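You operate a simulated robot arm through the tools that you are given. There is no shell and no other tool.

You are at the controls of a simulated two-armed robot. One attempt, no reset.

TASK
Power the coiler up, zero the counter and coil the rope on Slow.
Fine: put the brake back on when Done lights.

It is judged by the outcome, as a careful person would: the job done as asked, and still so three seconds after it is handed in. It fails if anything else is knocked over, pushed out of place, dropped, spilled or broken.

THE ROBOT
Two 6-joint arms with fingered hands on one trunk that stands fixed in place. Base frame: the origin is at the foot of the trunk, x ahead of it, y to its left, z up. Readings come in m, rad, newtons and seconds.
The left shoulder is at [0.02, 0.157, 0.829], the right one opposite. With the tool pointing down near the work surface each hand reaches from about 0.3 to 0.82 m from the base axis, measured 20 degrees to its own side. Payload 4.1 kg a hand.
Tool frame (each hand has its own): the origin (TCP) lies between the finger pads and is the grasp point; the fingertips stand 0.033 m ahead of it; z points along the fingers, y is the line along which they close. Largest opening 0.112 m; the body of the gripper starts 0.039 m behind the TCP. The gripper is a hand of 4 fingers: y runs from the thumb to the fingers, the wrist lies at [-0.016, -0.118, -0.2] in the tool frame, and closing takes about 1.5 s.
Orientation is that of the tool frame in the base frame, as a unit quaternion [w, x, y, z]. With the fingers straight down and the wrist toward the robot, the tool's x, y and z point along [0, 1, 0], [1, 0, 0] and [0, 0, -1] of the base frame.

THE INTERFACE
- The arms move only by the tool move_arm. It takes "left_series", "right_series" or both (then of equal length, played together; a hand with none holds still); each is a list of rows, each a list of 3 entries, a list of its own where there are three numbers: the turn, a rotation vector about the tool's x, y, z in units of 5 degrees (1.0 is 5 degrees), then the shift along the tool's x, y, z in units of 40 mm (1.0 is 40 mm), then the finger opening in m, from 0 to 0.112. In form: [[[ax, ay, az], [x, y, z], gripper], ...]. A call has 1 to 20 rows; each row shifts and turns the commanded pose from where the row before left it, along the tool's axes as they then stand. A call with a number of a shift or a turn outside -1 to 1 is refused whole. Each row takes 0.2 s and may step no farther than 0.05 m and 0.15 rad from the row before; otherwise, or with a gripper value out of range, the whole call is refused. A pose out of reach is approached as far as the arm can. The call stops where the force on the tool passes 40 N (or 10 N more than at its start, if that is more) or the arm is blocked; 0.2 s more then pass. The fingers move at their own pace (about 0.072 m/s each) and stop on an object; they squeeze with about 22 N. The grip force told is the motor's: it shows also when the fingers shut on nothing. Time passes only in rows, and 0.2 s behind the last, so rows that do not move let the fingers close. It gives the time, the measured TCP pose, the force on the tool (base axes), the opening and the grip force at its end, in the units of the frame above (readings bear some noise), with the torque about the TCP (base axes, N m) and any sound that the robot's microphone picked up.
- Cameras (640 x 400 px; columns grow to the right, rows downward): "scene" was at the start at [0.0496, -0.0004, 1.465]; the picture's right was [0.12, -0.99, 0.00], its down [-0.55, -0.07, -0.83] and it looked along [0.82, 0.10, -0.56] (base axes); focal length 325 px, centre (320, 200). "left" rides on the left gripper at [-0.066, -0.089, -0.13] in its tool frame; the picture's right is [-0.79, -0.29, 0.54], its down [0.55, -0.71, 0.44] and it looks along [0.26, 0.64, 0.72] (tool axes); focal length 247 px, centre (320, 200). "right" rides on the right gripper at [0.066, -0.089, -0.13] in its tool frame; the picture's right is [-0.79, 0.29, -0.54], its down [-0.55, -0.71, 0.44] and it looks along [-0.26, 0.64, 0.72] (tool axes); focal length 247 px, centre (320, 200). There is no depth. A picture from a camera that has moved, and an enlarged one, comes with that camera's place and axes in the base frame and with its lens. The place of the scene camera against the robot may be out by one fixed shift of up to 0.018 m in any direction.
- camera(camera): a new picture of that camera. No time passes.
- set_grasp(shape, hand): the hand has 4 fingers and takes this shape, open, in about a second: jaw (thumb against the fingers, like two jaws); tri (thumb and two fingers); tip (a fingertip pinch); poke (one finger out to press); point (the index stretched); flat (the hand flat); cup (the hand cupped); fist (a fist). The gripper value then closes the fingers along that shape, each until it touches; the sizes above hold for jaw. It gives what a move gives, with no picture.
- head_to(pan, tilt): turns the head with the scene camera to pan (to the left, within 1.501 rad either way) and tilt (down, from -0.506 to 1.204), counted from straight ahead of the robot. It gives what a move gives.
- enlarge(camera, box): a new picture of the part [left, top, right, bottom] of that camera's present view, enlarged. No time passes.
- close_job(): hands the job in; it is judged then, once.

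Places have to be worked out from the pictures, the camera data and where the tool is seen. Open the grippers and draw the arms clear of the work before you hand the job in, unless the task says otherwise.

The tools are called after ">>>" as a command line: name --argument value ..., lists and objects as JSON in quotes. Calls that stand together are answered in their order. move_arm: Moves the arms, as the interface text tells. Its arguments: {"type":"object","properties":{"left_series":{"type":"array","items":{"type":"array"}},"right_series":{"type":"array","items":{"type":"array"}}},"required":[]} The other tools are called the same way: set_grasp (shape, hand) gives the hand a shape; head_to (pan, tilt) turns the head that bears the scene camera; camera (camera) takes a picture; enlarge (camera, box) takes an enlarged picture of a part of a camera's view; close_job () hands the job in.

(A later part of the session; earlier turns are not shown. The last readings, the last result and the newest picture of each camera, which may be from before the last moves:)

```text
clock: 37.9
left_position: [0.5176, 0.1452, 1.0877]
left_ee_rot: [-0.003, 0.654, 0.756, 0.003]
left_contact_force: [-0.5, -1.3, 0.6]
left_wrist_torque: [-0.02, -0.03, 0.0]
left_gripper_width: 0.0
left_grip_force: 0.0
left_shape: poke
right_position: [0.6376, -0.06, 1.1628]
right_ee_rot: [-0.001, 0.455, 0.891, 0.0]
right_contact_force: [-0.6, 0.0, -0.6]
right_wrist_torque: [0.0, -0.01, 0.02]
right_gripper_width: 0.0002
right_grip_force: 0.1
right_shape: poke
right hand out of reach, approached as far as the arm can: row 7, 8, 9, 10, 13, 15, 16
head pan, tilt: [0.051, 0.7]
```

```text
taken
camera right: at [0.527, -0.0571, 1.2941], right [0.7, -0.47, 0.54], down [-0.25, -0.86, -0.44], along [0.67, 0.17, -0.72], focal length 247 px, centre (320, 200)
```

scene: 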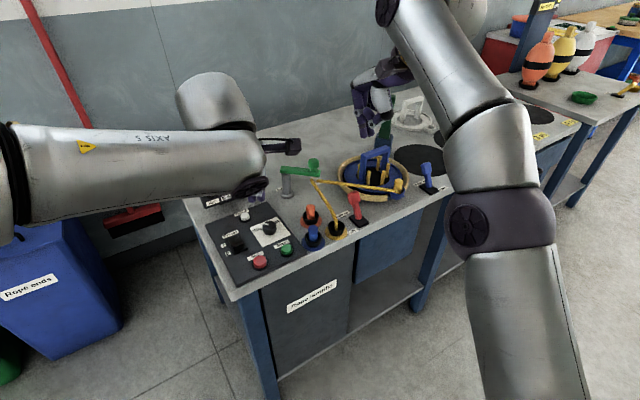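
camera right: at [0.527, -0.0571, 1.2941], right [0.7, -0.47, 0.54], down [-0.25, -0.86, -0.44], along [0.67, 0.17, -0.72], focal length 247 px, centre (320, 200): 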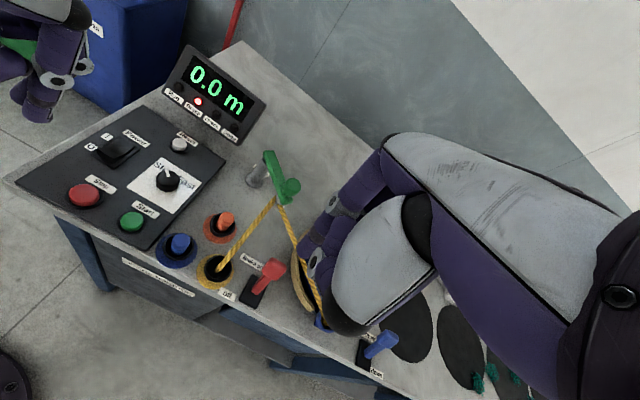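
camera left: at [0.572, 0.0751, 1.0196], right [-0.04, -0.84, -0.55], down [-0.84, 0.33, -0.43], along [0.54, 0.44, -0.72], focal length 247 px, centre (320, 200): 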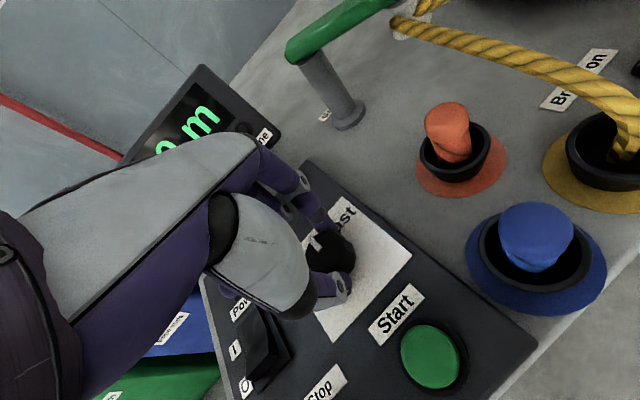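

The target was out of reach at that height. I shift the command back 10 cm and down 10 cm to regain a reachable, known pose before descending farther.

>>> move_arm --right_series '[[[0, 0, 0], [0, -0.83, 0.83], 0], [[0, 0, 0], [0, -0.83, 0.83], 0], [[0, 0, 0], [0, -0.84, 0.84], 0], [[0, 0, 0], [0, 0, 0], 0]]'

>>> camera --camera "right"

```text
clock: 38.9
left_position: [0.5176, 0.1438, 1.0889]
left_ee_rot: [-0.004, 0.654, 0.757, 0.003]
left_contact_force: [-0.8, 0.3, -0.7]
left_wrist_torque: [0.0, 0.02, -0.03]
left_gripper_width: 0.0004
left_grip_force: 0.0
left_shape: poke
right_position: [0.5541, -0.1207, 1.0663]
right_ee_rot: [0.0, 0.454, 0.891, 0.001]
right_contact_force: [-0.3, 0.8, -0.7]
right_wrist_torque: [0.02, 0.0, 0.04]
right_gripper_width: 0.0
right_grip_force: 0.0
right_shape: poke
head pan, tilt: [0.051, 0.7]
```

```text
taken
camera right: at [0.4438, -0.1181, 1.1973], right [0.7, -0.47, 0.54], down [-0.25, -0.86, -0.44], along [0.67, 0.17, -0.72], focal length 247 px, centre (320, 200)
```

right: 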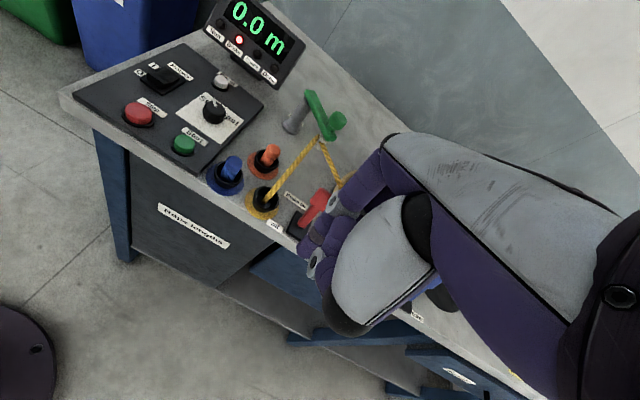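

The command re-bases to the reached pose, which is known now. I move forward over the lever with the fingertip kept about 4 cm above it, ending just behind it.

>>> move_arm --right_series '[[[0, 0, 0], [-0.14, 0.888, 0.34], 0], [[0, 0, 0], [-0.14, 0.888, 0.34], 0], [[0, 0, 0], [-0.14, 0.888, 0.34], 0], [[0, 0, 0], [-0.14, 0.888, 0.34], 0], [[0, 0, 0], [-0.14, 0.888, 0.34], 0], [[0, 0, 0], [-0.14, 0.888, 0.34], 0], [[0, 0, 0], [0, 0, 0], 0]]'

>>> enlarge --camera "scene" --box '[290, 110, 440, 250]'

>>> enlarge --camera "left" --box '[380, 0, 640, 220]'

>>> camera --camera "right"

```text
clock: 40.5
left_position: [0.5169, 0.1438, 1.0884]
left_ee_rot: [-0.003, 0.654, 0.756, 0.002]
left_contact_force: [-0.5, 0.0, 0.3]
left_wrist_torque: [0.0, -0.02, -0.05]
left_gripper_width: 0.0
left_grip_force: 0.0
left_shape: poke
right_position: [0.7271, -0.0258, 0.9753]
right_ee_rot: [0.0, 0.453, 0.891, -0.001]
right_contact_force: [0.5, 0.0, -0.1]
right_wrist_torque: [0.0, 0.0, 0.0]
right_gripper_width: 0.0004
right_grip_force: 0.0
right_shape: poke
right hand out of reach, approached as far as the arm can: row 6
head pan, tilt: [0.051, 0.7]
```

```text
2.86 times, centred on (365, 180) of scene
camera zoom: at [0.0464, -0.0065, 1.4555], right [0.05, -1.0, 0.0], down [-0.64, -0.03, -0.76], along [0.76, 0.04, -0.64], focal length 928 px, centre (191, 257)
```

zoom: 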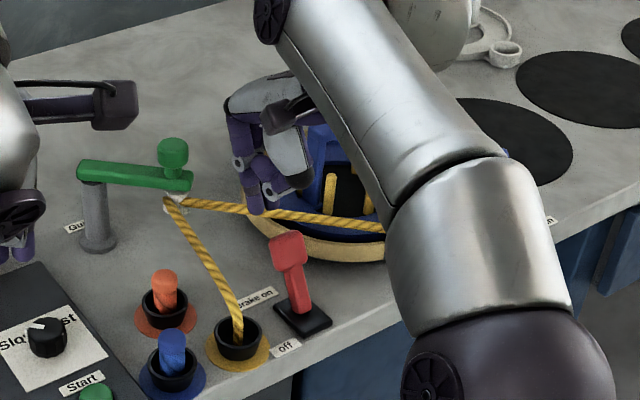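

```text
1.82 times, centred on (510, 110) of left
camera zoom: at [0.4388, 0.0655, 1.2187], right [-0.17, -0.82, -0.55], down [-0.78, 0.45, -0.43], along [0.6, 0.35, -0.72], focal length 449 px, centre (-26, 364)
```

zoom: 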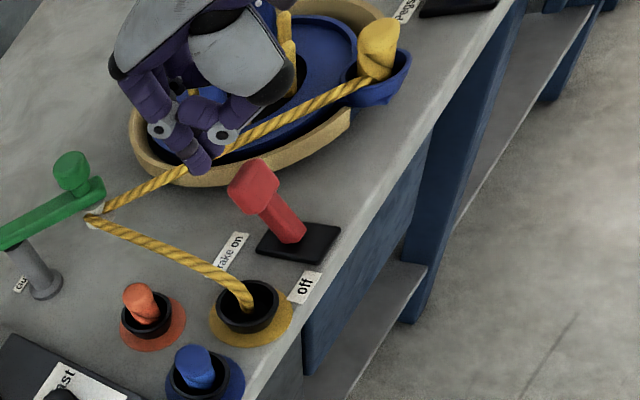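

```text
taken
camera right: at [0.6178, -0.0233, 1.1059], right [0.7, -0.47, 0.54], down [-0.25, -0.86, -0.43], along [0.67, 0.17, -0.72], focal length 247 px, centre (320, 200)
```

right: 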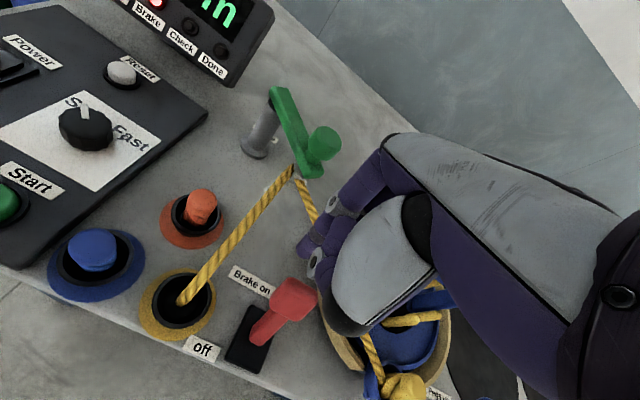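

The reach is marginal for hooking behind the lever with the poke finger. A straddle with thumb and index (tip shape) needs less reach and can both pull and push, so I back the right hand up and off and switch it to tip.

>>> move_arm --right_series '[[[0, 0, 0], [0, 0, -0.6], 0], [[0, 0, 0], [0, -0.9, -0.4], 0], [[0, 0, 0], [0, -0.9, -0.3], 0], [[0, 0, 0], [0, -0.9, 0], 0]]'

>>> set_grasp --shape "tip" --hand "right"

>>> move_arm --right_series '[[[0, 0, 0], [0, 0, 0], 0.075], [[0, 0, 0], [0, 0, 0], 0.075], [[0, 0, 0], [0, 0, 0], 0.075]]'

>>> camera --camera "right"

>>> enlarge --camera "scene" --box '[290, 100, 470, 250]'

```text
clock: 41.5
left_position: [0.5177, 0.1441, 1.0879]
left_ee_rot: [-0.004, 0.654, 0.756, 0.002]
left_contact_force: [0.9, 0.6, -0.9]
left_wrist_torque: [0.0, 0.03, -0.01]
left_gripper_width: 0.0001
left_grip_force: 0.0
left_shape: poke
right_position: [0.6322, -0.0876, 1.0258]
right_ee_rot: [0.0, 0.455, 0.891, 0.0]
right_contact_force: [0.0, 0.3, -0.6]
right_wrist_torque: [-0.03, 0.02, 0.01]
right_gripper_width: 0.0001
right_grip_force: 0.0
right_shape: poke
right hand out of reach, approached as far as the arm can: row 1
head pan, tilt: [0.051, 0.7]
```

```text
clock: 42.4
left_position: [0.5181, 0.1455, 1.0877]
left_ee_rot: [-0.003, 0.654, 0.757, 0.003]
left_contact_force: [-0.7, -0.9, -0.5]
left_wrist_torque: [0.0, -0.01, 0.0]
left_gripper_width: 0.0002
left_grip_force: 0.1
left_shape: poke
right_position: [0.6322, -0.0871, 1.0261]
right_ee_rot: [0.0, 0.455, 0.89, 0.0]
right_contact_force: [-0.7, -0.1, 0.4]
right_wrist_torque: [-0.01, -0.01, -0.02]
right_gripper_width: 0.112
right_grip_force: 0.0
right_shape: tip
head pan, tilt: [0.051, 0.7]
```

```text
clock: 43.1
left_position: [0.5183, 0.1458, 1.0879]
left_ee_rot: [-0.003, 0.654, 0.756, 0.003]
left_contact_force: [-0.1, -0.5, -0.6]
left_wrist_torque: [0.0, 0.0, 0.01]
left_gripper_width: 0.0001
left_grip_force: 0.1
left_shape: poke
right_position: [0.6313, -0.0871, 1.0267]
right_ee_rot: [0.0, 0.455, 0.891, 0.0]
right_contact_force: [-0.4, 0.1, -0.5]
right_wrist_torque: [-0.04, 0.02, 0.03]
right_gripper_width: 0.0753
right_grip_force: 0.0
right_shape: tip
head pan, tilt: [0.051, 0.7]
```

```text
taken
camera right: at [0.5218, -0.0854, 1.1572], right [0.7, -0.47, 0.54], down [-0.25, -0.86, -0.44], along [0.67, 0.17, -0.72], focal length 247 px, centre (320, 200)
```

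right: 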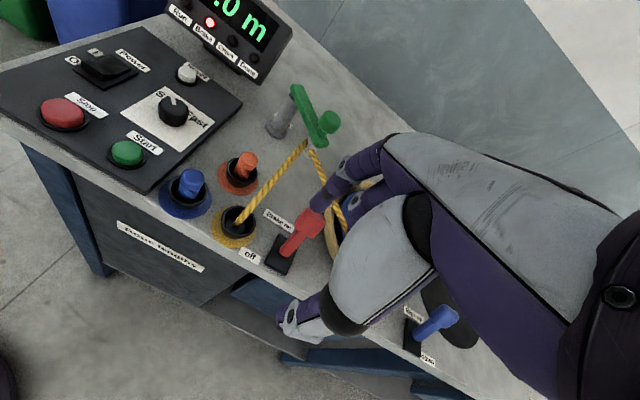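

```text
2.67 times, centred on (380, 175) of scene
camera zoom: at [0.0463, -0.0065, 1.4555], right [0.05, -1.0, 0.0], down [-0.64, -0.03, -0.76], along [0.76, 0.04, -0.64], focal length 866 px, centre (160, 267)
```

zoom: 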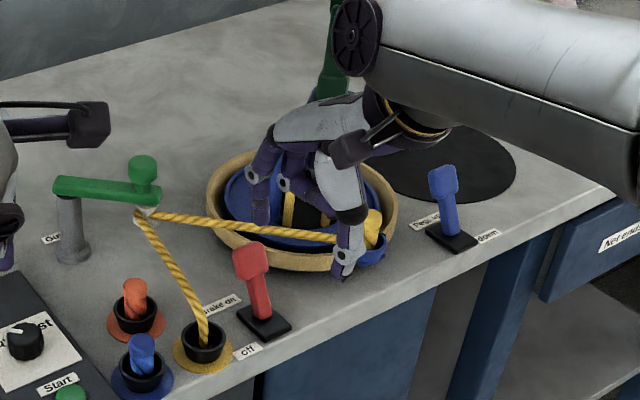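

The right hand is in the tip shape, 7.5 cm open. I move it over the lever with tips still above the lever top.

>>> move_arm --right_series '[[[0, 0, 0], [-0.205, 0.78, 0.1], 0.075], [[0, 0, 0], [-0.205, 0.78, 0.3], 0.075], [[0, 0, 0], [-0.205, 0.78, 0.5], 0.075], [[0, 0, 0], [0, 0, 0.1], 0.075]]'

>>> enlarge --camera "left" --box '[380, 0, 640, 220]'

>>> enlarge --camera "right" --box '[180, 120, 420, 360]'

>>> enlarge --camera "scene" --box '[300, 130, 440, 250]'

```text
clock: 44.1
left_position: [0.5165, 0.1446, 1.0876]
left_ee_rot: [-0.004, 0.654, 0.756, 0.003]
left_contact_force: [-0.2, -0.7, 0.1]
left_wrist_torque: [-0.04, -0.01, 0.01]
left_gripper_width: 0.0005
left_grip_force: 0.0
left_shape: poke
right_position: [0.7228, -0.0564, 0.9848]
right_ee_rot: [-0.001, 0.454, 0.891, -0.001]
right_contact_force: [0.2, 0.4, -0.3]
right_wrist_torque: [0.02, 0.01, 0.02]
right_gripper_width: 0.0753
right_grip_force: 0.0
right_shape: tip
head pan, tilt: [0.051, 0.7]
```

```text
1.82 times, centred on (510, 110) of left
camera zoom: at [0.4385, 0.0654, 1.2188], right [-0.17, -0.82, -0.55], down [-0.78, 0.45, -0.43], along [0.6, 0.35, -0.72], focal length 449 px, centre (-26, 364)
```

zoom: 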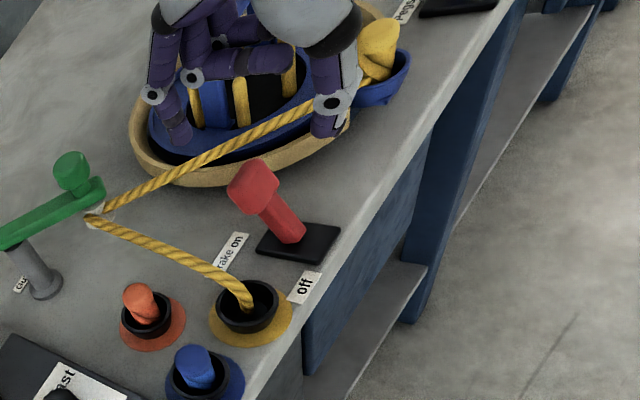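

```text
1.67 times, centred on (300, 240) of right
camera zoom: at [0.6136, -0.0538, 1.116], right [0.7, -0.47, 0.54], down [-0.25, -0.86, -0.43], along [0.67, 0.17, -0.72], focal length 412 px, centre (353, 133)
```

zoom: 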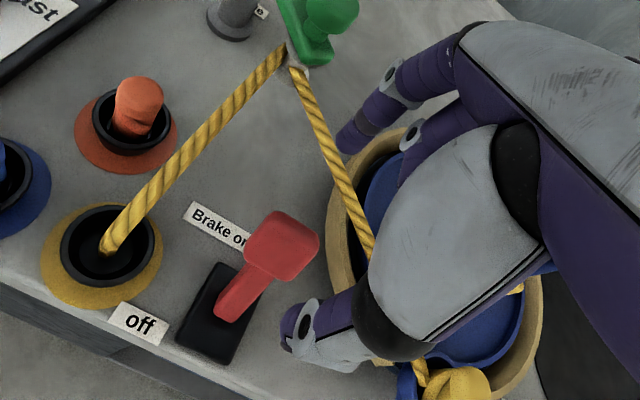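

```text
3.33 times, centred on (370, 190) of scene
camera zoom: at [0.0461, -0.0065, 1.4555], right [0.05, -1.0, 0.0], down [-0.64, -0.03, -0.77], along [0.76, 0.04, -0.64], focal length 1082 px, centre (153, 233)
```

zoom: 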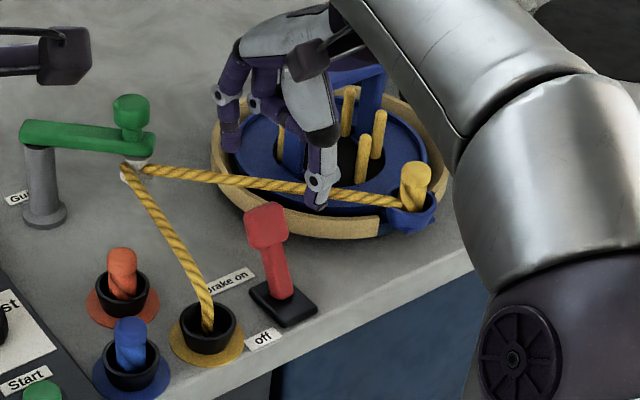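

The lever knob lies right under the TCP axis (predicted (286,254), seen (282,247)). I descend part way with a slightly narrower opening and check clearance.

>>> move_arm --right_series '[[[0, 0, 0], [0.05, 0.02, 0.4], 0.068], [[0, 0, 0], [0, 0, 0.4], 0.068], [[0, 0, 0], [0, 0, 0.35], 0.068]]'

>>> enlarge --camera "left" --box '[400, 0, 600, 160]'

>>> enlarge --camera "right" --box '[180, 120, 420, 360]'

>>> enlarge --camera "scene" --box '[300, 130, 440, 250]'

```text
clock: 45.0
left_position: [0.5172, 0.1447, 1.0891]
left_ee_rot: [-0.004, 0.654, 0.756, 0.003]
left_contact_force: [-0.4, 0.0, -0.1]
left_wrist_torque: [-0.02, -0.06, 0.05]
left_gripper_width: 0.0
left_grip_force: 0.1
left_shape: poke
right_position: [0.7225, -0.052, 0.9389]
right_ee_rot: [0.0, 0.455, 0.89, 0.0]
right_contact_force: [0.0, 0.3, -1.1]
right_wrist_torque: [-0.06, 0.02, -0.04]
right_gripper_width: 0.0683
right_grip_force: 0.1
right_shape: tip
head pan, tilt: [0.051, 0.7]
```

```text
2.50 times, centred on (500, 80) of left
camera zoom: at [0.4386, 0.0654, 1.2187], right [-0.17, -0.82, -0.55], down [-0.78, 0.45, -0.43], along [0.6, 0.35, -0.72], focal length 617 px, centre (-130, 500)
```

zoom: 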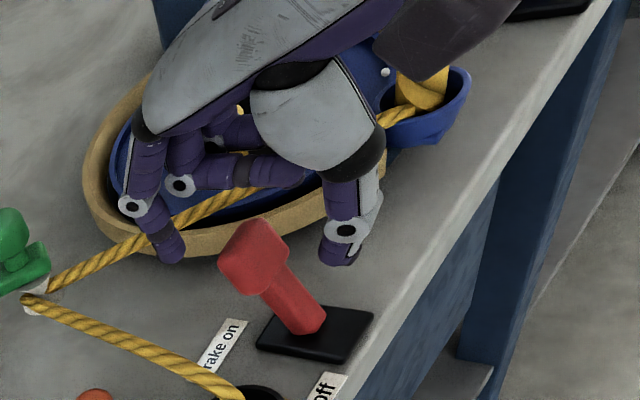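

```text
1.67 times, centred on (300, 240) of right
camera zoom: at [0.6126, -0.0501, 1.0697], right [0.7, -0.47, 0.54], down [-0.25, -0.86, -0.44], along [0.67, 0.17, -0.72], focal length 412 px, centre (353, 133)
```

zoom: 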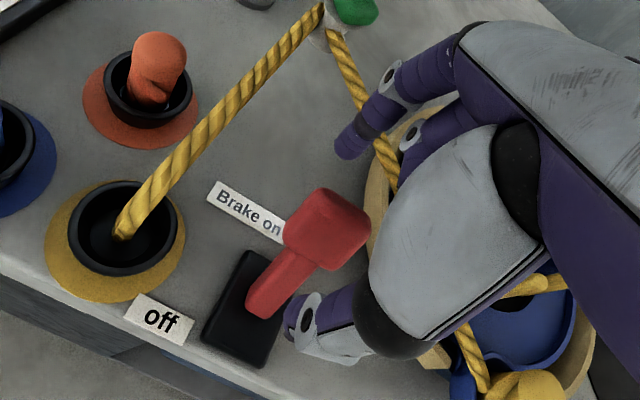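

```text
3.33 times, centred on (370, 190) of scene
camera zoom: at [0.0463, -0.0065, 1.4555], right [0.05, -1.0, 0.0], down [-0.64, -0.03, -0.77], along [0.76, 0.04, -0.64], focal length 1082 px, centre (153, 233)
```

zoom: 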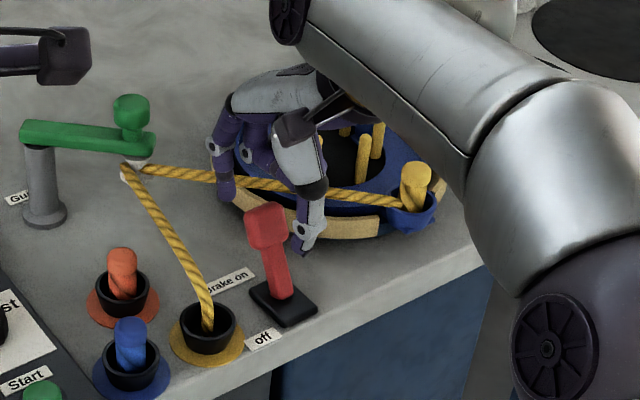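

The lever knob is now centred between index and thumb. I lower another 2 cm and then start pulling toward "off" in small steps.

>>> move_arm --right_series '[[[0, 0, 0], [0, 0, 0.25], 0.068], [[0, 0, 0], [0, 0, 0.25], 0.068]]'

>>> enlarge --camera "left" --box '[400, 0, 600, 160]'

>>> enlarge --camera "scene" --box '[300, 130, 440, 250]'

```text
clock: 45.5
left_position: [0.5171, 0.1442, 1.0871]
left_ee_rot: [-0.004, 0.654, 0.757, 0.002]
left_contact_force: [-0.2, 0.2, -0.6]
left_wrist_torque: [0.02, 0.0, 0.01]
left_gripper_width: 0.0003
left_grip_force: 0.1
left_shape: poke
right_position: [0.7225, -0.0499, 0.9178]
right_ee_rot: [0.0, 0.455, 0.891, 0.0]
right_contact_force: [0.5, -0.1, 0.2]
right_wrist_torque: [-0.01, 0.04, 0.01]
right_gripper_width: 0.0686
right_grip_force: 0.1
right_shape: tip
head pan, tilt: [0.051, 0.7]
```

```text
2.50 times, centred on (500, 80) of left
camera zoom: at [0.4386, 0.0654, 1.2187], right [-0.17, -0.82, -0.55], down [-0.78, 0.45, -0.43], along [0.6, 0.35, -0.72], focal length 617 px, centre (-130, 500)
```

zoom: 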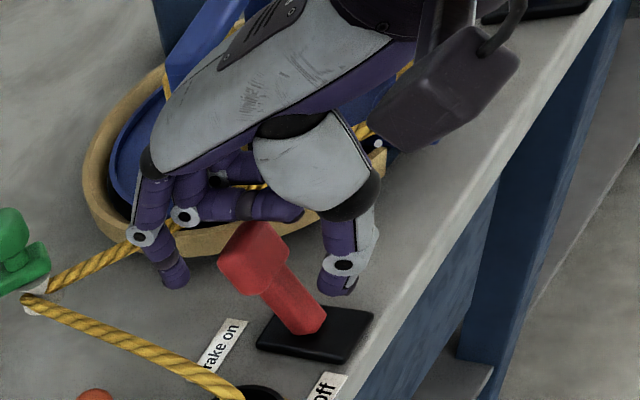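

```text
3.33 times, centred on (370, 190) of scene
camera zoom: at [0.0463, -0.0065, 1.4555], right [0.05, -1.0, 0.0], down [-0.64, -0.03, -0.76], along [0.76, 0.04, -0.64], focal length 1082 px, centre (153, 233)
```

zoom: 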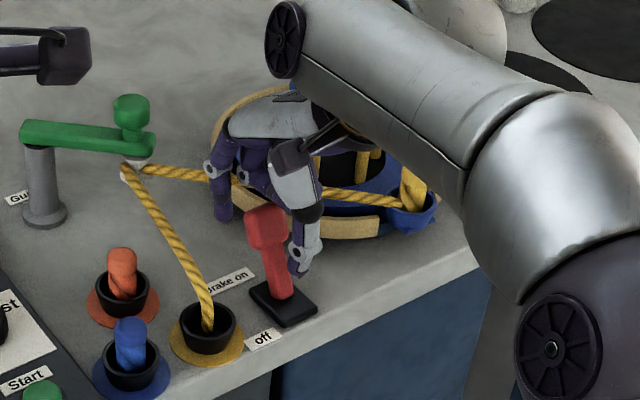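

Index and thumb straddle the lever with no contact. I nudge the hand slightly sideways/up for clearance from the curled fingers and start pulling toward off.

>>> move_arm --right_series '[[[0, 0, 0], [-0.12, 0, -0.1], 0.066], [[0, 0, 0], [0, -0.3, 0], 0.066], [[0, 0, 0], [0, -0.3, 0], 0.066], [[0, 0, 0], [0, -0.25, 0], 0.066]]'

>>> enlarge --camera "left" --box '[400, 0, 600, 160]'

>>> enlarge --camera "scene" --box '[300, 130, 440, 250]'

```text
clock: 46.5
left_position: [0.5176, 0.1441, 1.0878]
left_ee_rot: [-0.004, 0.654, 0.756, 0.003]
left_contact_force: [-0.2, -0.1, -0.1]
left_wrist_torque: [0.0, -0.01, 0.01]
left_gripper_width: 0.0
left_grip_force: 0.0
left_shape: poke
right_position: [0.6969, -0.0743, 0.9222]
right_ee_rot: [0.0, 0.455, 0.89, 0.0]
right_contact_force: [2.2, 1.5, 0.4]
right_wrist_torque: [0.0, 0.0, -0.03]
right_gripper_width: 0.0684
right_grip_force: 0.1
right_shape: tip
head pan, tilt: [0.051, 0.7]
```

```text
2.50 times, centred on (500, 80) of left
camera zoom: at [0.4388, 0.0656, 1.2186], right [-0.17, -0.82, -0.55], down [-0.78, 0.45, -0.43], along [0.6, 0.35, -0.72], focal length 617 px, centre (-130, 500)
```

zoom: 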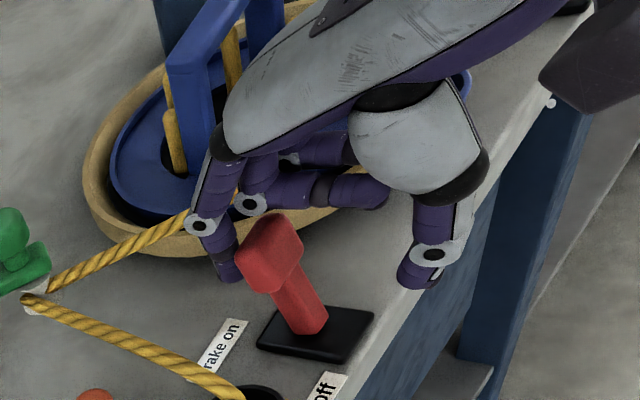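

```text
3.33 times, centred on (370, 190) of scene
camera zoom: at [0.0465, -0.0063, 1.4555], right [0.05, -1.0, 0.0], down [-0.64, -0.03, -0.76], along [0.76, 0.04, -0.64], focal length 1082 px, centre (153, 233)
```

zoom: 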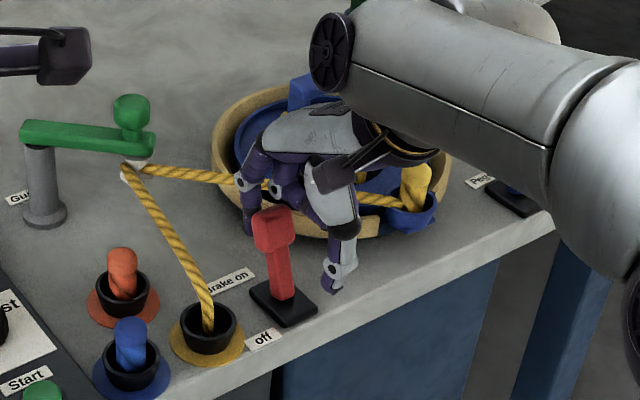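

Contact made with small force (about 2.7 N) and the lever is moving. I continue pulling.

>>> move_arm --right_series '[[[0, 0, 0], [0, -0.25, 0], 0.066], [[0, 0, 0], [0, -0.25, 0], 0.066], [[0, 0, 0], [0, -0.25, 0], 0.066], [[0, 0, 0], [0, -0.25, 0], 0.066]]'

>>> enlarge --camera "left" --box '[400, 0, 600, 160]'

>>> enlarge --camera "scene" --box '[300, 130, 440, 250]'

```text
clock: 47.5
left_position: [0.518, 0.1437, 1.0888]
left_ee_rot: [-0.003, 0.653, 0.757, 0.002]
left_contact_force: [0.4, -0.3, -1.0]
left_wrist_torque: [0.0, 0.02, 0.0]
left_gripper_width: 0.0002
left_grip_force: 0.0
left_shape: poke
right_position: [0.6665, -0.0992, 0.9233]
right_ee_rot: [0.0, 0.455, 0.891, -0.001]
right_contact_force: [0.7, 0.2, -0.7]
right_wrist_torque: [0.01, 0.03, 0.04]
right_gripper_width: 0.0666
right_grip_force: 0.0
right_shape: tip
head pan, tilt: [0.051, 0.7]
```

```text
2.50 times, centred on (500, 80) of left
camera zoom: at [0.4388, 0.0655, 1.2186], right [-0.17, -0.82, -0.55], down [-0.78, 0.45, -0.43], along [0.6, 0.35, -0.72], focal length 617 px, centre (-130, 500)
```

zoom: 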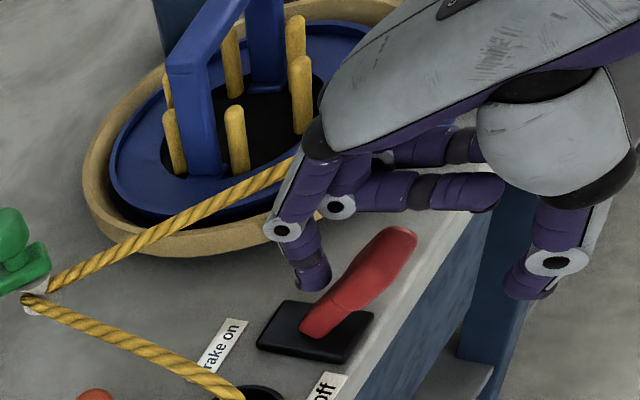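

```text
3.33 times, centred on (370, 190) of scene
camera zoom: at [0.0465, -0.0064, 1.4555], right [0.05, -1.0, 0.0], down [-0.64, -0.03, -0.76], along [0.76, 0.04, -0.64], focal length 1082 px, centre (153, 233)
```

zoom: 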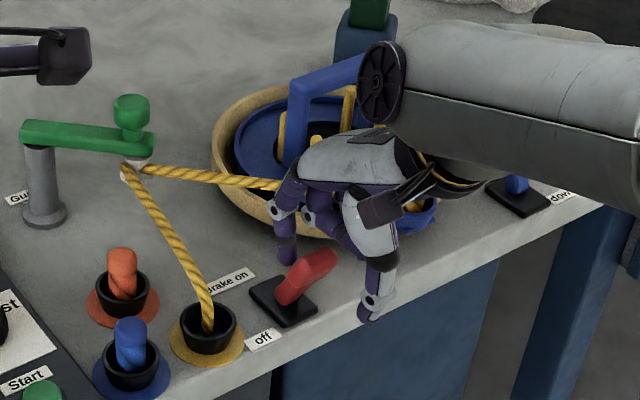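

The lever has snapped over to "off". I check the lamps on the display.

>>> camera --camera "scene"

>>> camera --camera "right"

>>> camera --camera "left"

```text
taken
```

scene: 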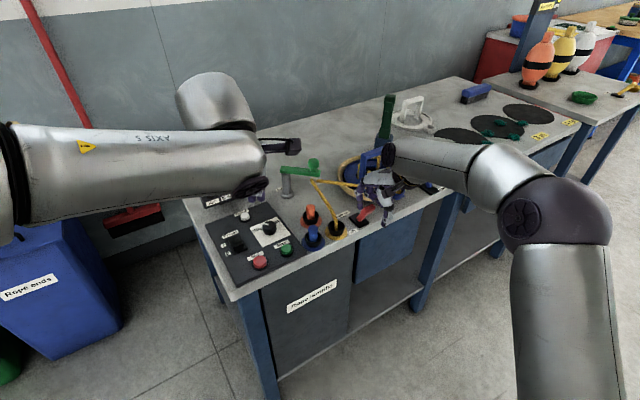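

```text
taken
camera right: at [0.5561, -0.0975, 1.0533], right [0.7, -0.47, 0.54], down [-0.25, -0.86, -0.43], along [0.67, 0.17, -0.72], focal length 247 px, centre (320, 200)
```

right: 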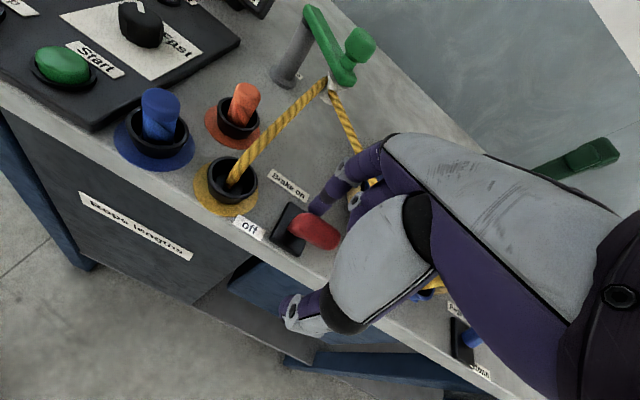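

```text
taken
camera left: at [0.4388, 0.0655, 1.2186], right [-0.17, -0.82, -0.55], down [-0.78, 0.45, -0.43], along [0.6, 0.35, -0.72], focal length 247 px, centre (320, 200)
```

left: 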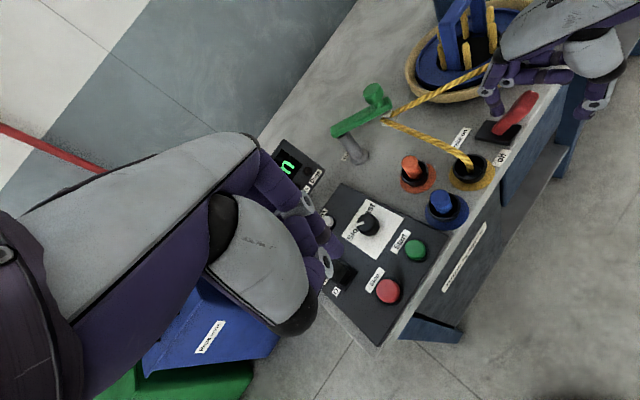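

The lever rests in "off". I lift the right hand clear above it and slightly back, and move the left hand out of the display view to see the lamps.

>>> move_arm --right_series '[[[0, 0, 0], [0, 0, -0.8], 0.068], [[0, 0, 0], [0, 0, -1], 0.068], [[0, 0, 0], [0, -0.5, -1], 0.068], [[0, 0, 0], [0, -1, 0], 0.068], [[0, 0, 0], [0, 0, 0], 0.068]]' --left_series '[[[0, 0, 0], [0, -1, 0], 0], [[0, 0, 0], [0, -1, 0], 0], [[0, 0, 0], [0, -0.5, 0], 0], [[0, 0, 0], [0, 0, 0], 0], [[0, 0, 0], [0, 0, 0], 0]]'

>>> camera --camera "scene"

>>> enlarge --camera "scene" --box '[180, 130, 440, 280]'

```text
clock: 48.8
left_position: [0.4191, 0.1296, 1.0878]
left_ee_rot: [-0.004, 0.654, 0.756, 0.003]
left_contact_force: [0.2, -0.4, 0.0]
left_wrist_torque: [-0.02, 0.0, 0.01]
left_gripper_width: 0.0001
left_grip_force: 0.0
left_shape: poke
right_position: [0.6153, -0.1346, 1.0339]
right_ee_rot: [0.0, 0.455, 0.89, 0.0]
right_contact_force: [0.5, 0.8, 0.2]
right_wrist_torque: [-0.01, 0.04, -0.03]
right_gripper_width: 0.0678
right_grip_force: 0.1
right_shape: tip
head pan, tilt: [0.051, 0.7]
```

```text
taken
```

scene: 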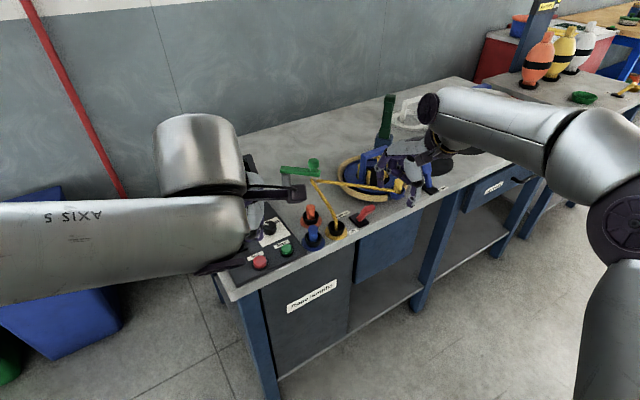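

```text
2.46 times, centred on (310, 205) of scene
camera zoom: at [0.0465, -0.0064, 1.4555], right [0.05, -1.0, 0.0], down [-0.64, -0.03, -0.76], along [0.76, 0.04, -0.64], focal length 799 px, centre (345, 188)
```

zoom: 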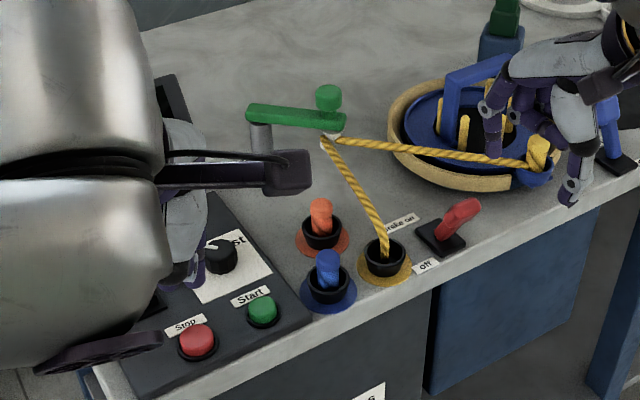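

The left arm hides the display from the scene camera; I look from the hand cameras instead.

>>> camera --camera "right"

>>> camera --camera "left"

```text
taken
camera right: at [0.505, -0.1324, 1.1646], right [0.7, -0.47, 0.54], down [-0.25, -0.86, -0.44], along [0.67, 0.17, -0.72], focal length 247 px, centre (320, 200)
```

right: 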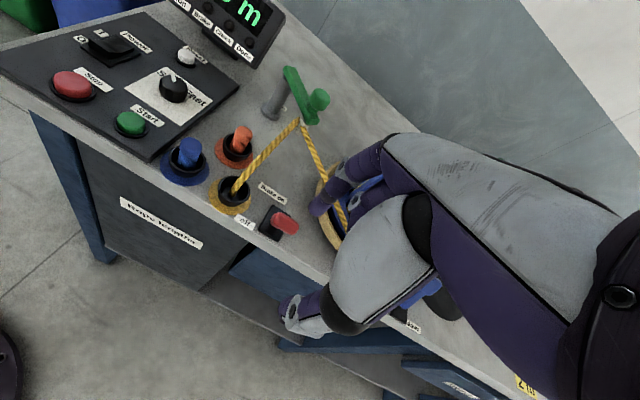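

```text
taken
camera left: at [0.3403, 0.0505, 1.218], right [-0.17, -0.82, -0.55], down [-0.78, 0.45, -0.43], along [0.6, 0.35, -0.72], focal length 247 px, centre (320, 200)
```

left: 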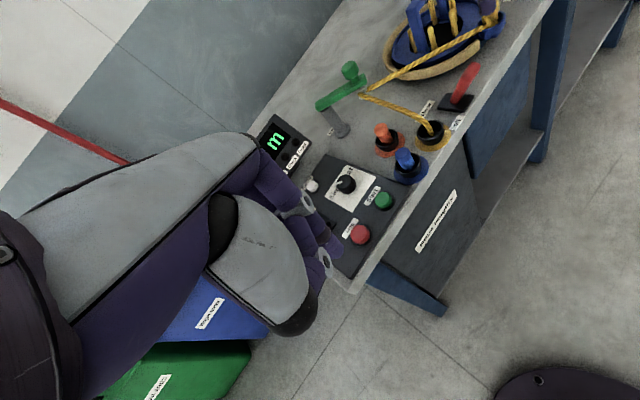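

I zoom the right camera on the display lamps.

>>> enlarge --camera "right" --box '[150, 0, 300, 90]'

```text
4.27 times, centred on (225, 45) of right
camera zoom: at [0.505, -0.1324, 1.1646], right [0.7, -0.47, 0.54], down [-0.25, -0.86, -0.44], along [0.67, 0.17, -0.72], focal length 1054 px, centre (725, 861)
```

zoom: 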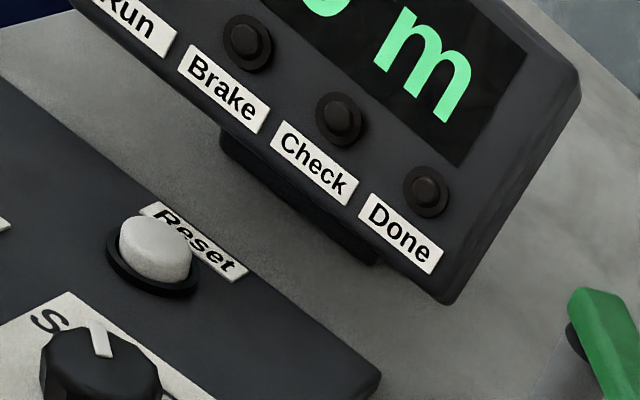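

Brake and Check lamps are off; ready to start. I bring the left fingertip above Start (0.570, 0.110, 0.857).

>>> move_arm --left_series '[[[0, 0, 0], [-0.29, 0.91, 0.4], 0], [[0, 0, 0], [-0.29, 0.91, 0.4], 0], [[0, 0, 0], [-0.29, 0.91, 0.5], 0], [[0, 0, 0], [-0.29, 0.92, 0.5], 0], [[0, 0, 0], [0, 0, 1], 0], [[0, 0, 0], [0, 0, 0.7], 0]]'

>>> enlarge --camera "scene" --box '[210, 170, 340, 280]'

>>> enlarge --camera "left" --box '[220, 140, 460, 380]'

>>> camera --camera "right"

```text
clock: 50.1
left_position: [0.5704, 0.1066, 0.947]
left_ee_rot: [-0.003, 0.654, 0.756, 0.003]
left_contact_force: [0.3, -0.4, -0.3]
left_wrist_torque: [0.03, -0.03, 0.0]
left_gripper_width: 0.0
left_grip_force: 0.0
left_shape: poke
right_position: [0.6134, -0.1343, 1.0335]
right_ee_rot: [0.001, 0.455, 0.89, 0.0]
right_contact_force: [-0.2, 0.4, -0.2]
right_wrist_torque: [-0.01, -0.02, -0.02]
right_gripper_width: 0.0676
right_grip_force: 0.0
right_shape: tip
head pan, tilt: [0.051, 0.7]
```

```text
3.64 times, centred on (275, 225) of scene
camera zoom: at [0.0461, -0.0066, 1.4555], right [0.05, -1.0, 0.0], down [-0.64, -0.03, -0.77], along [0.76, 0.04, -0.64], focal length 1181 px, centre (484, 109)
```

zoom: 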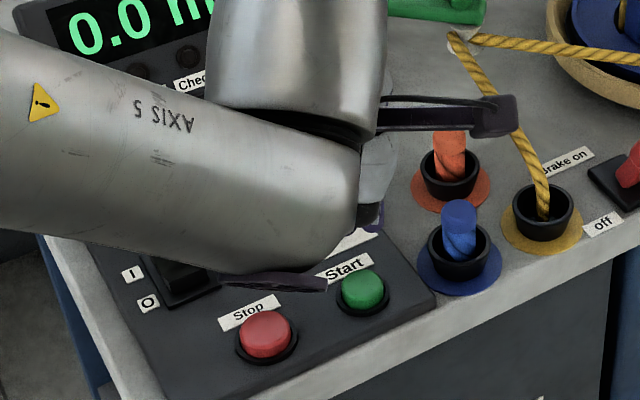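

```text
1.67 times, centred on (340, 260) of left
camera zoom: at [0.492, 0.0274, 1.0781], right [-0.17, -0.82, -0.55], down [-0.78, 0.45, -0.43], along [0.6, 0.35, -0.72], focal length 412 px, centre (287, 100)
```

zoom: 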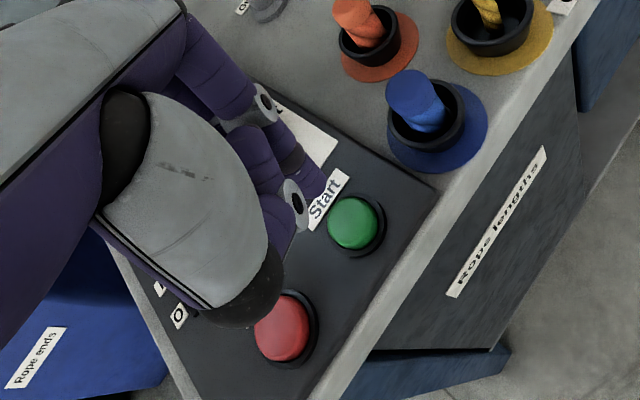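

```text
taken
camera right: at [0.5049, -0.1324, 1.1647], right [0.7, -0.47, 0.54], down [-0.25, -0.86, -0.44], along [0.67, 0.17, -0.72], focal length 247 px, centre (320, 200)
```

right: 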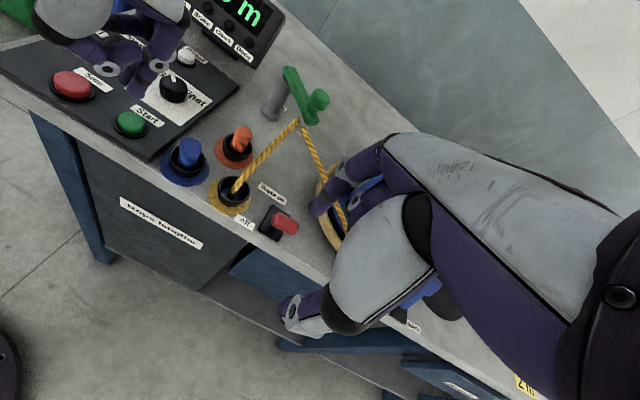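

Fingertip lines up with Start (predicted (359,224), button at (353,222)). I press it down gently.

>>> move_arm --left_series '[[[0, 0, 0], [0, 0, 0.9], 0], [[0, 0, 0], [0, 0, 0.3], 0], [[0, 0, 0], [0, 0, 0.15], 0], [[0, 0, 0], [0, 0, 0.1], 0]]'

>>> enlarge --camera "left" --box '[220, 140, 460, 380]'

>>> camera --camera "right"

```text
clock: 51.1
left_position: [0.5708, 0.108, 0.8918]
left_ee_rot: [-0.002, 0.654, 0.756, 0.004]
left_contact_force: [2.4, 0.8, 10.8]
left_wrist_torque: [0.12, -0.07, -0.04]
left_gripper_width: 0.0002
left_grip_force: 0.0
left_shape: poke
right_position: [0.6156, -0.1346, 1.0344]
right_ee_rot: [0.0, 0.454, 0.891, 0.0]
right_contact_force: [-0.5, 0.1, 0.0]
right_wrist_torque: [-0.05, -0.03, -0.03]
right_gripper_width: 0.0676
right_grip_force: 0.0
right_shape: tip
head pan, tilt: [0.051, 0.7]
heard: click
```

```text
1.67 times, centred on (340, 260) of left
camera zoom: at [0.4926, 0.0278, 1.0219], right [-0.17, -0.82, -0.55], down [-0.78, 0.45, -0.43], along [0.6, 0.35, -0.72], focal length 412 px, centre (287, 100)
```

zoom: 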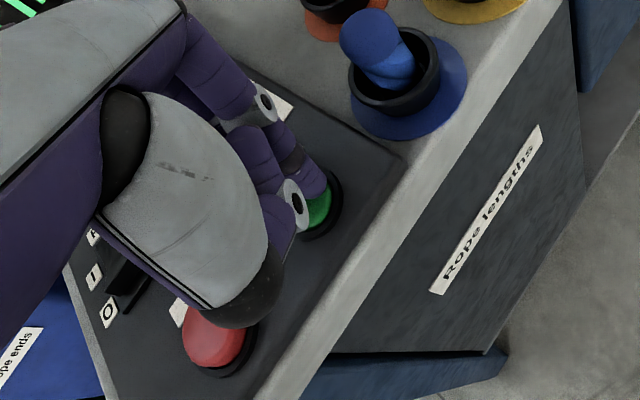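

```text
taken
camera right: at [0.505, -0.1323, 1.1647], right [0.7, -0.47, 0.54], down [-0.25, -0.86, -0.44], along [0.67, 0.17, -0.72], focal length 247 px, centre (320, 200)
```

right: 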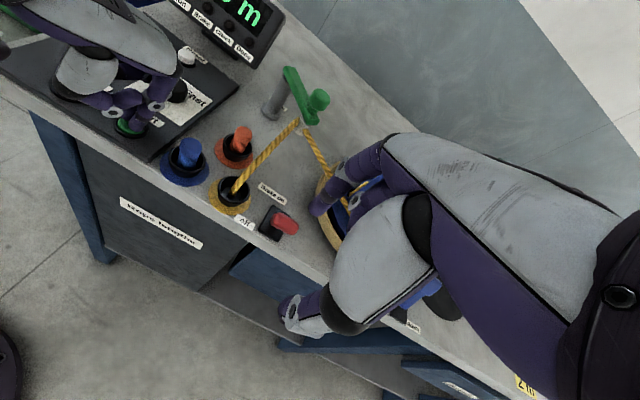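

A click was heard on Start. I lift the left hand straight off and check whether it is running.

>>> move_arm --left_series '[[[0, 0, 0], [0, 0, -1], 0], [[0, 0, 0], [0, 0, -1], 0], [[0, 0, 0], [0, 0, -1], 0]]'

>>> camera --camera "scene"

>>> enlarge --camera "right" --box '[130, 0, 400, 250]'

```text
clock: 52.0
left_position: [0.5681, 0.1042, 1.0088]
left_ee_rot: [-0.003, 0.654, 0.756, 0.002]
left_contact_force: [0.3, -0.1, 0.3]
left_wrist_torque: [-0.04, -0.04, 0.01]
left_gripper_width: 0.0
left_grip_force: 0.2
left_shape: poke
right_position: [0.6146, -0.134, 1.0343]
right_ee_rot: [0.0, 0.455, 0.89, 0.0]
right_contact_force: [1.3, 0.4, -0.3]
right_wrist_torque: [-0.01, 0.01, 0.0]
right_gripper_width: 0.0677
right_grip_force: 0.1
right_shape: tip
head pan, tilt: [0.051, 0.7]
```

```text
taken
```

scene: 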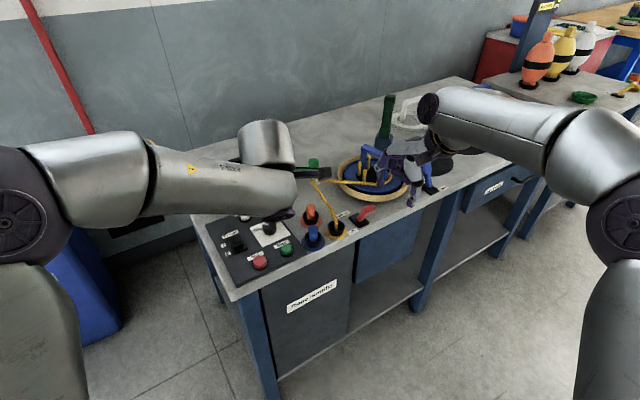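

```text
1.60 times, centred on (265, 125) of right
camera zoom: at [0.5053, -0.1323, 1.1645], right [0.7, -0.47, 0.54], down [-0.25, -0.86, -0.44], along [0.67, 0.17, -0.72], focal length 395 px, centre (408, 320)
```

zoom: 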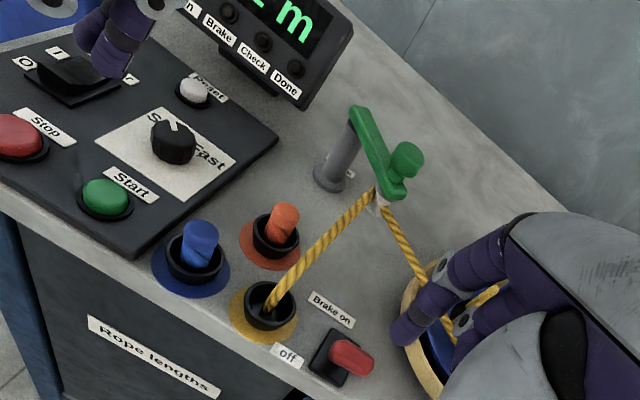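

The coiler drum seems to be turning. I withdraw the left hand up and to the left so the display is visible, then watch the lamps.

>>> move_arm --left_series '[[[0, 0, 0], [0.3, -0.6, -0.9], 0], [[0, 0, 0], [0.71, -0.54, -0.68], 0], [[0, 0, 0], [0.71, -0.54, -0.68], 0], [[0, 0, 0], [0.71, -0.54, -0.68], 0], [[0, 0, 0], [0.71, -0.54, -0.68], 0], [[0, 0, 0], [0.71, -0.54, -0.68], 0], [[0, 0, 0], [0.71, -0.54, -0.5], 0]]'

>>> camera --camera "scene"

>>> enlarge --camera "scene" --box '[180, 130, 440, 280]'

```text
clock: 53.5
left_position: [0.3912, 0.2595, 1.2029]
left_ee_rot: [-0.005, 0.655, 0.756, 0.003]
left_contact_force: [0.0, -0.6, 0.7]
left_wrist_torque: [0.02, 0.02, 0.04]
left_gripper_width: 0.0
left_grip_force: 0.1
left_shape: poke
right_position: [0.616, -0.135, 1.0344]
right_ee_rot: [0.0, 0.455, 0.89, 0.0]
right_contact_force: [-0.4, 0.1, 0.4]
right_wrist_torque: [0.03, 0.01, 0.02]
right_gripper_width: 0.0675
right_grip_force: 0.0
right_shape: tip
head pan, tilt: [0.051, 0.7]
```

```text
taken
```

scene: 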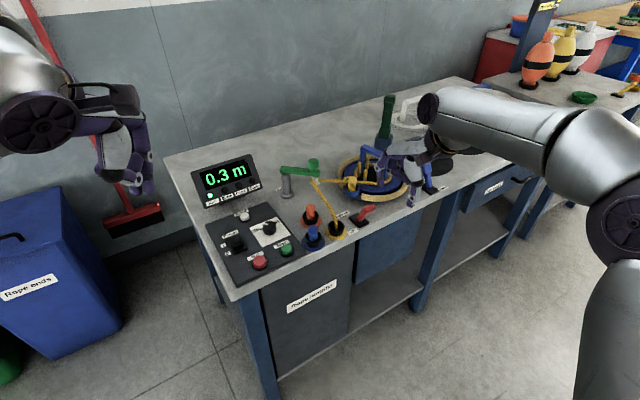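

```text
2.46 times, centred on (310, 205) of scene
camera zoom: at [0.0468, -0.0068, 1.4555], right [0.05, -1.0, 0.0], down [-0.64, -0.03, -0.76], along [0.76, 0.04, -0.64], focal length 799 px, centre (345, 188)
```

zoom: 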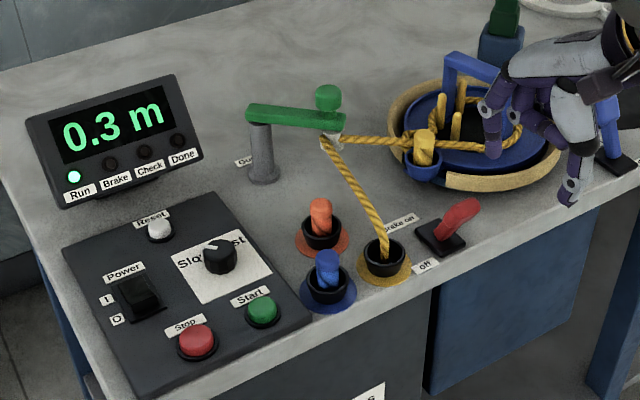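

Run is lit and it reads 0.3 m, coiling slowly. Meanwhile I bring the right hand over the lever's "off" position (knob about (0.675, −0.088, 0.90)), still above it.

>>> move_arm --right_series '[[[0, 0, 0], [-0.02, 0.94, 0], 0.07], [[0, 0, 0], [-0.02, 0.94, 0.4], 0.07], [[0, 0, 0], [0, 0, 1], 0.07], [[0, 0, 0], [0, 0, 0.5], 0.07]]'

>>> enlarge --camera "scene" --box '[180, 130, 440, 280]'

>>> enlarge --camera "right" --box '[180, 120, 420, 360]'

>>> enlarge --camera "left" --box '[400, 0, 640, 160]'

```text
clock: 54.5
left_position: [0.3914, 0.2617, 1.2025]
left_ee_rot: [-0.004, 0.654, 0.756, 0.003]
left_contact_force: [-0.2, -0.3, 0.4]
left_wrist_torque: [0.03, 0.0, 0.01]
left_gripper_width: 0.0001
left_grip_force: 0.1
left_shape: poke
right_position: [0.6795, -0.091, 0.9587]
right_ee_rot: [0.0, 0.454, 0.891, 0.0]
right_contact_force: [-1.0, -0.5, 1.1]
right_wrist_torque: [-0.03, -0.01, 0.02]
right_gripper_width: 0.0697
right_grip_force: 0.1
right_shape: tip
head pan, tilt: [0.051, 0.7]
```

```text
2.46 times, centred on (310, 205) of scene
camera zoom: at [0.0461, -0.0065, 1.4555], right [0.05, -1.0, 0.0], down [-0.64, -0.03, -0.77], along [0.76, 0.04, -0.64], focal length 799 px, centre (345, 188)
```

zoom: 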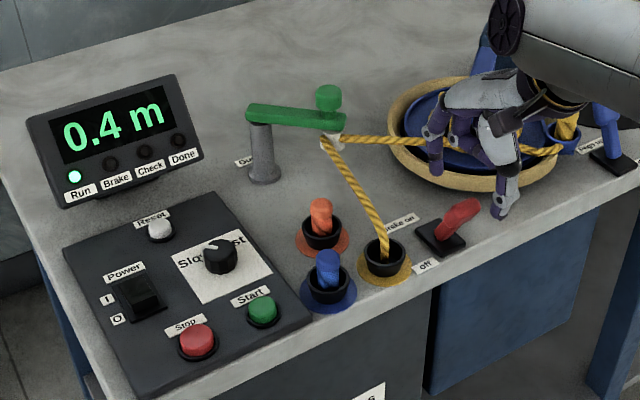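

```text
1.67 times, centred on (300, 240) of right
camera zoom: at [0.5692, -0.089, 1.0892], right [0.7, -0.47, 0.54], down [-0.25, -0.86, -0.44], along [0.67, 0.17, -0.72], focal length 412 px, centre (353, 133)
```

zoom: 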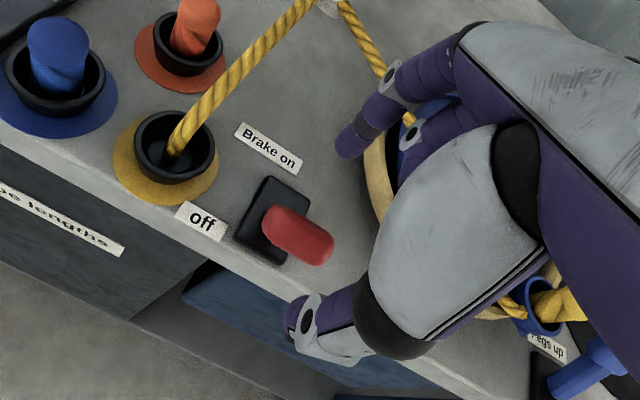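

```text
2.50 times, centred on (520, 80) of left
camera zoom: at [0.3121, 0.1821, 1.3345], right [-0.17, -0.82, -0.55], down [-0.78, 0.45, -0.43], along [0.6, 0.35, -0.72], focal length 617 px, centre (-180, 500)
```

zoom: 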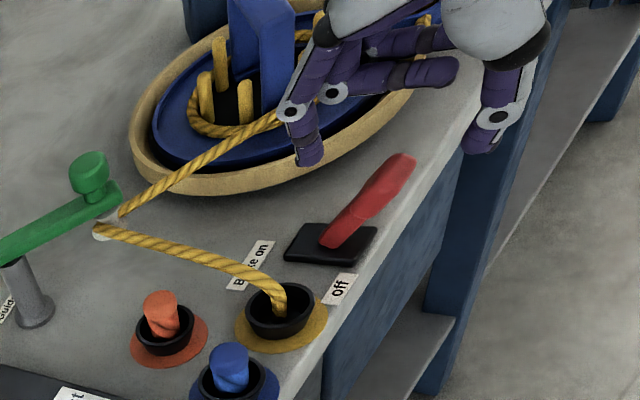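

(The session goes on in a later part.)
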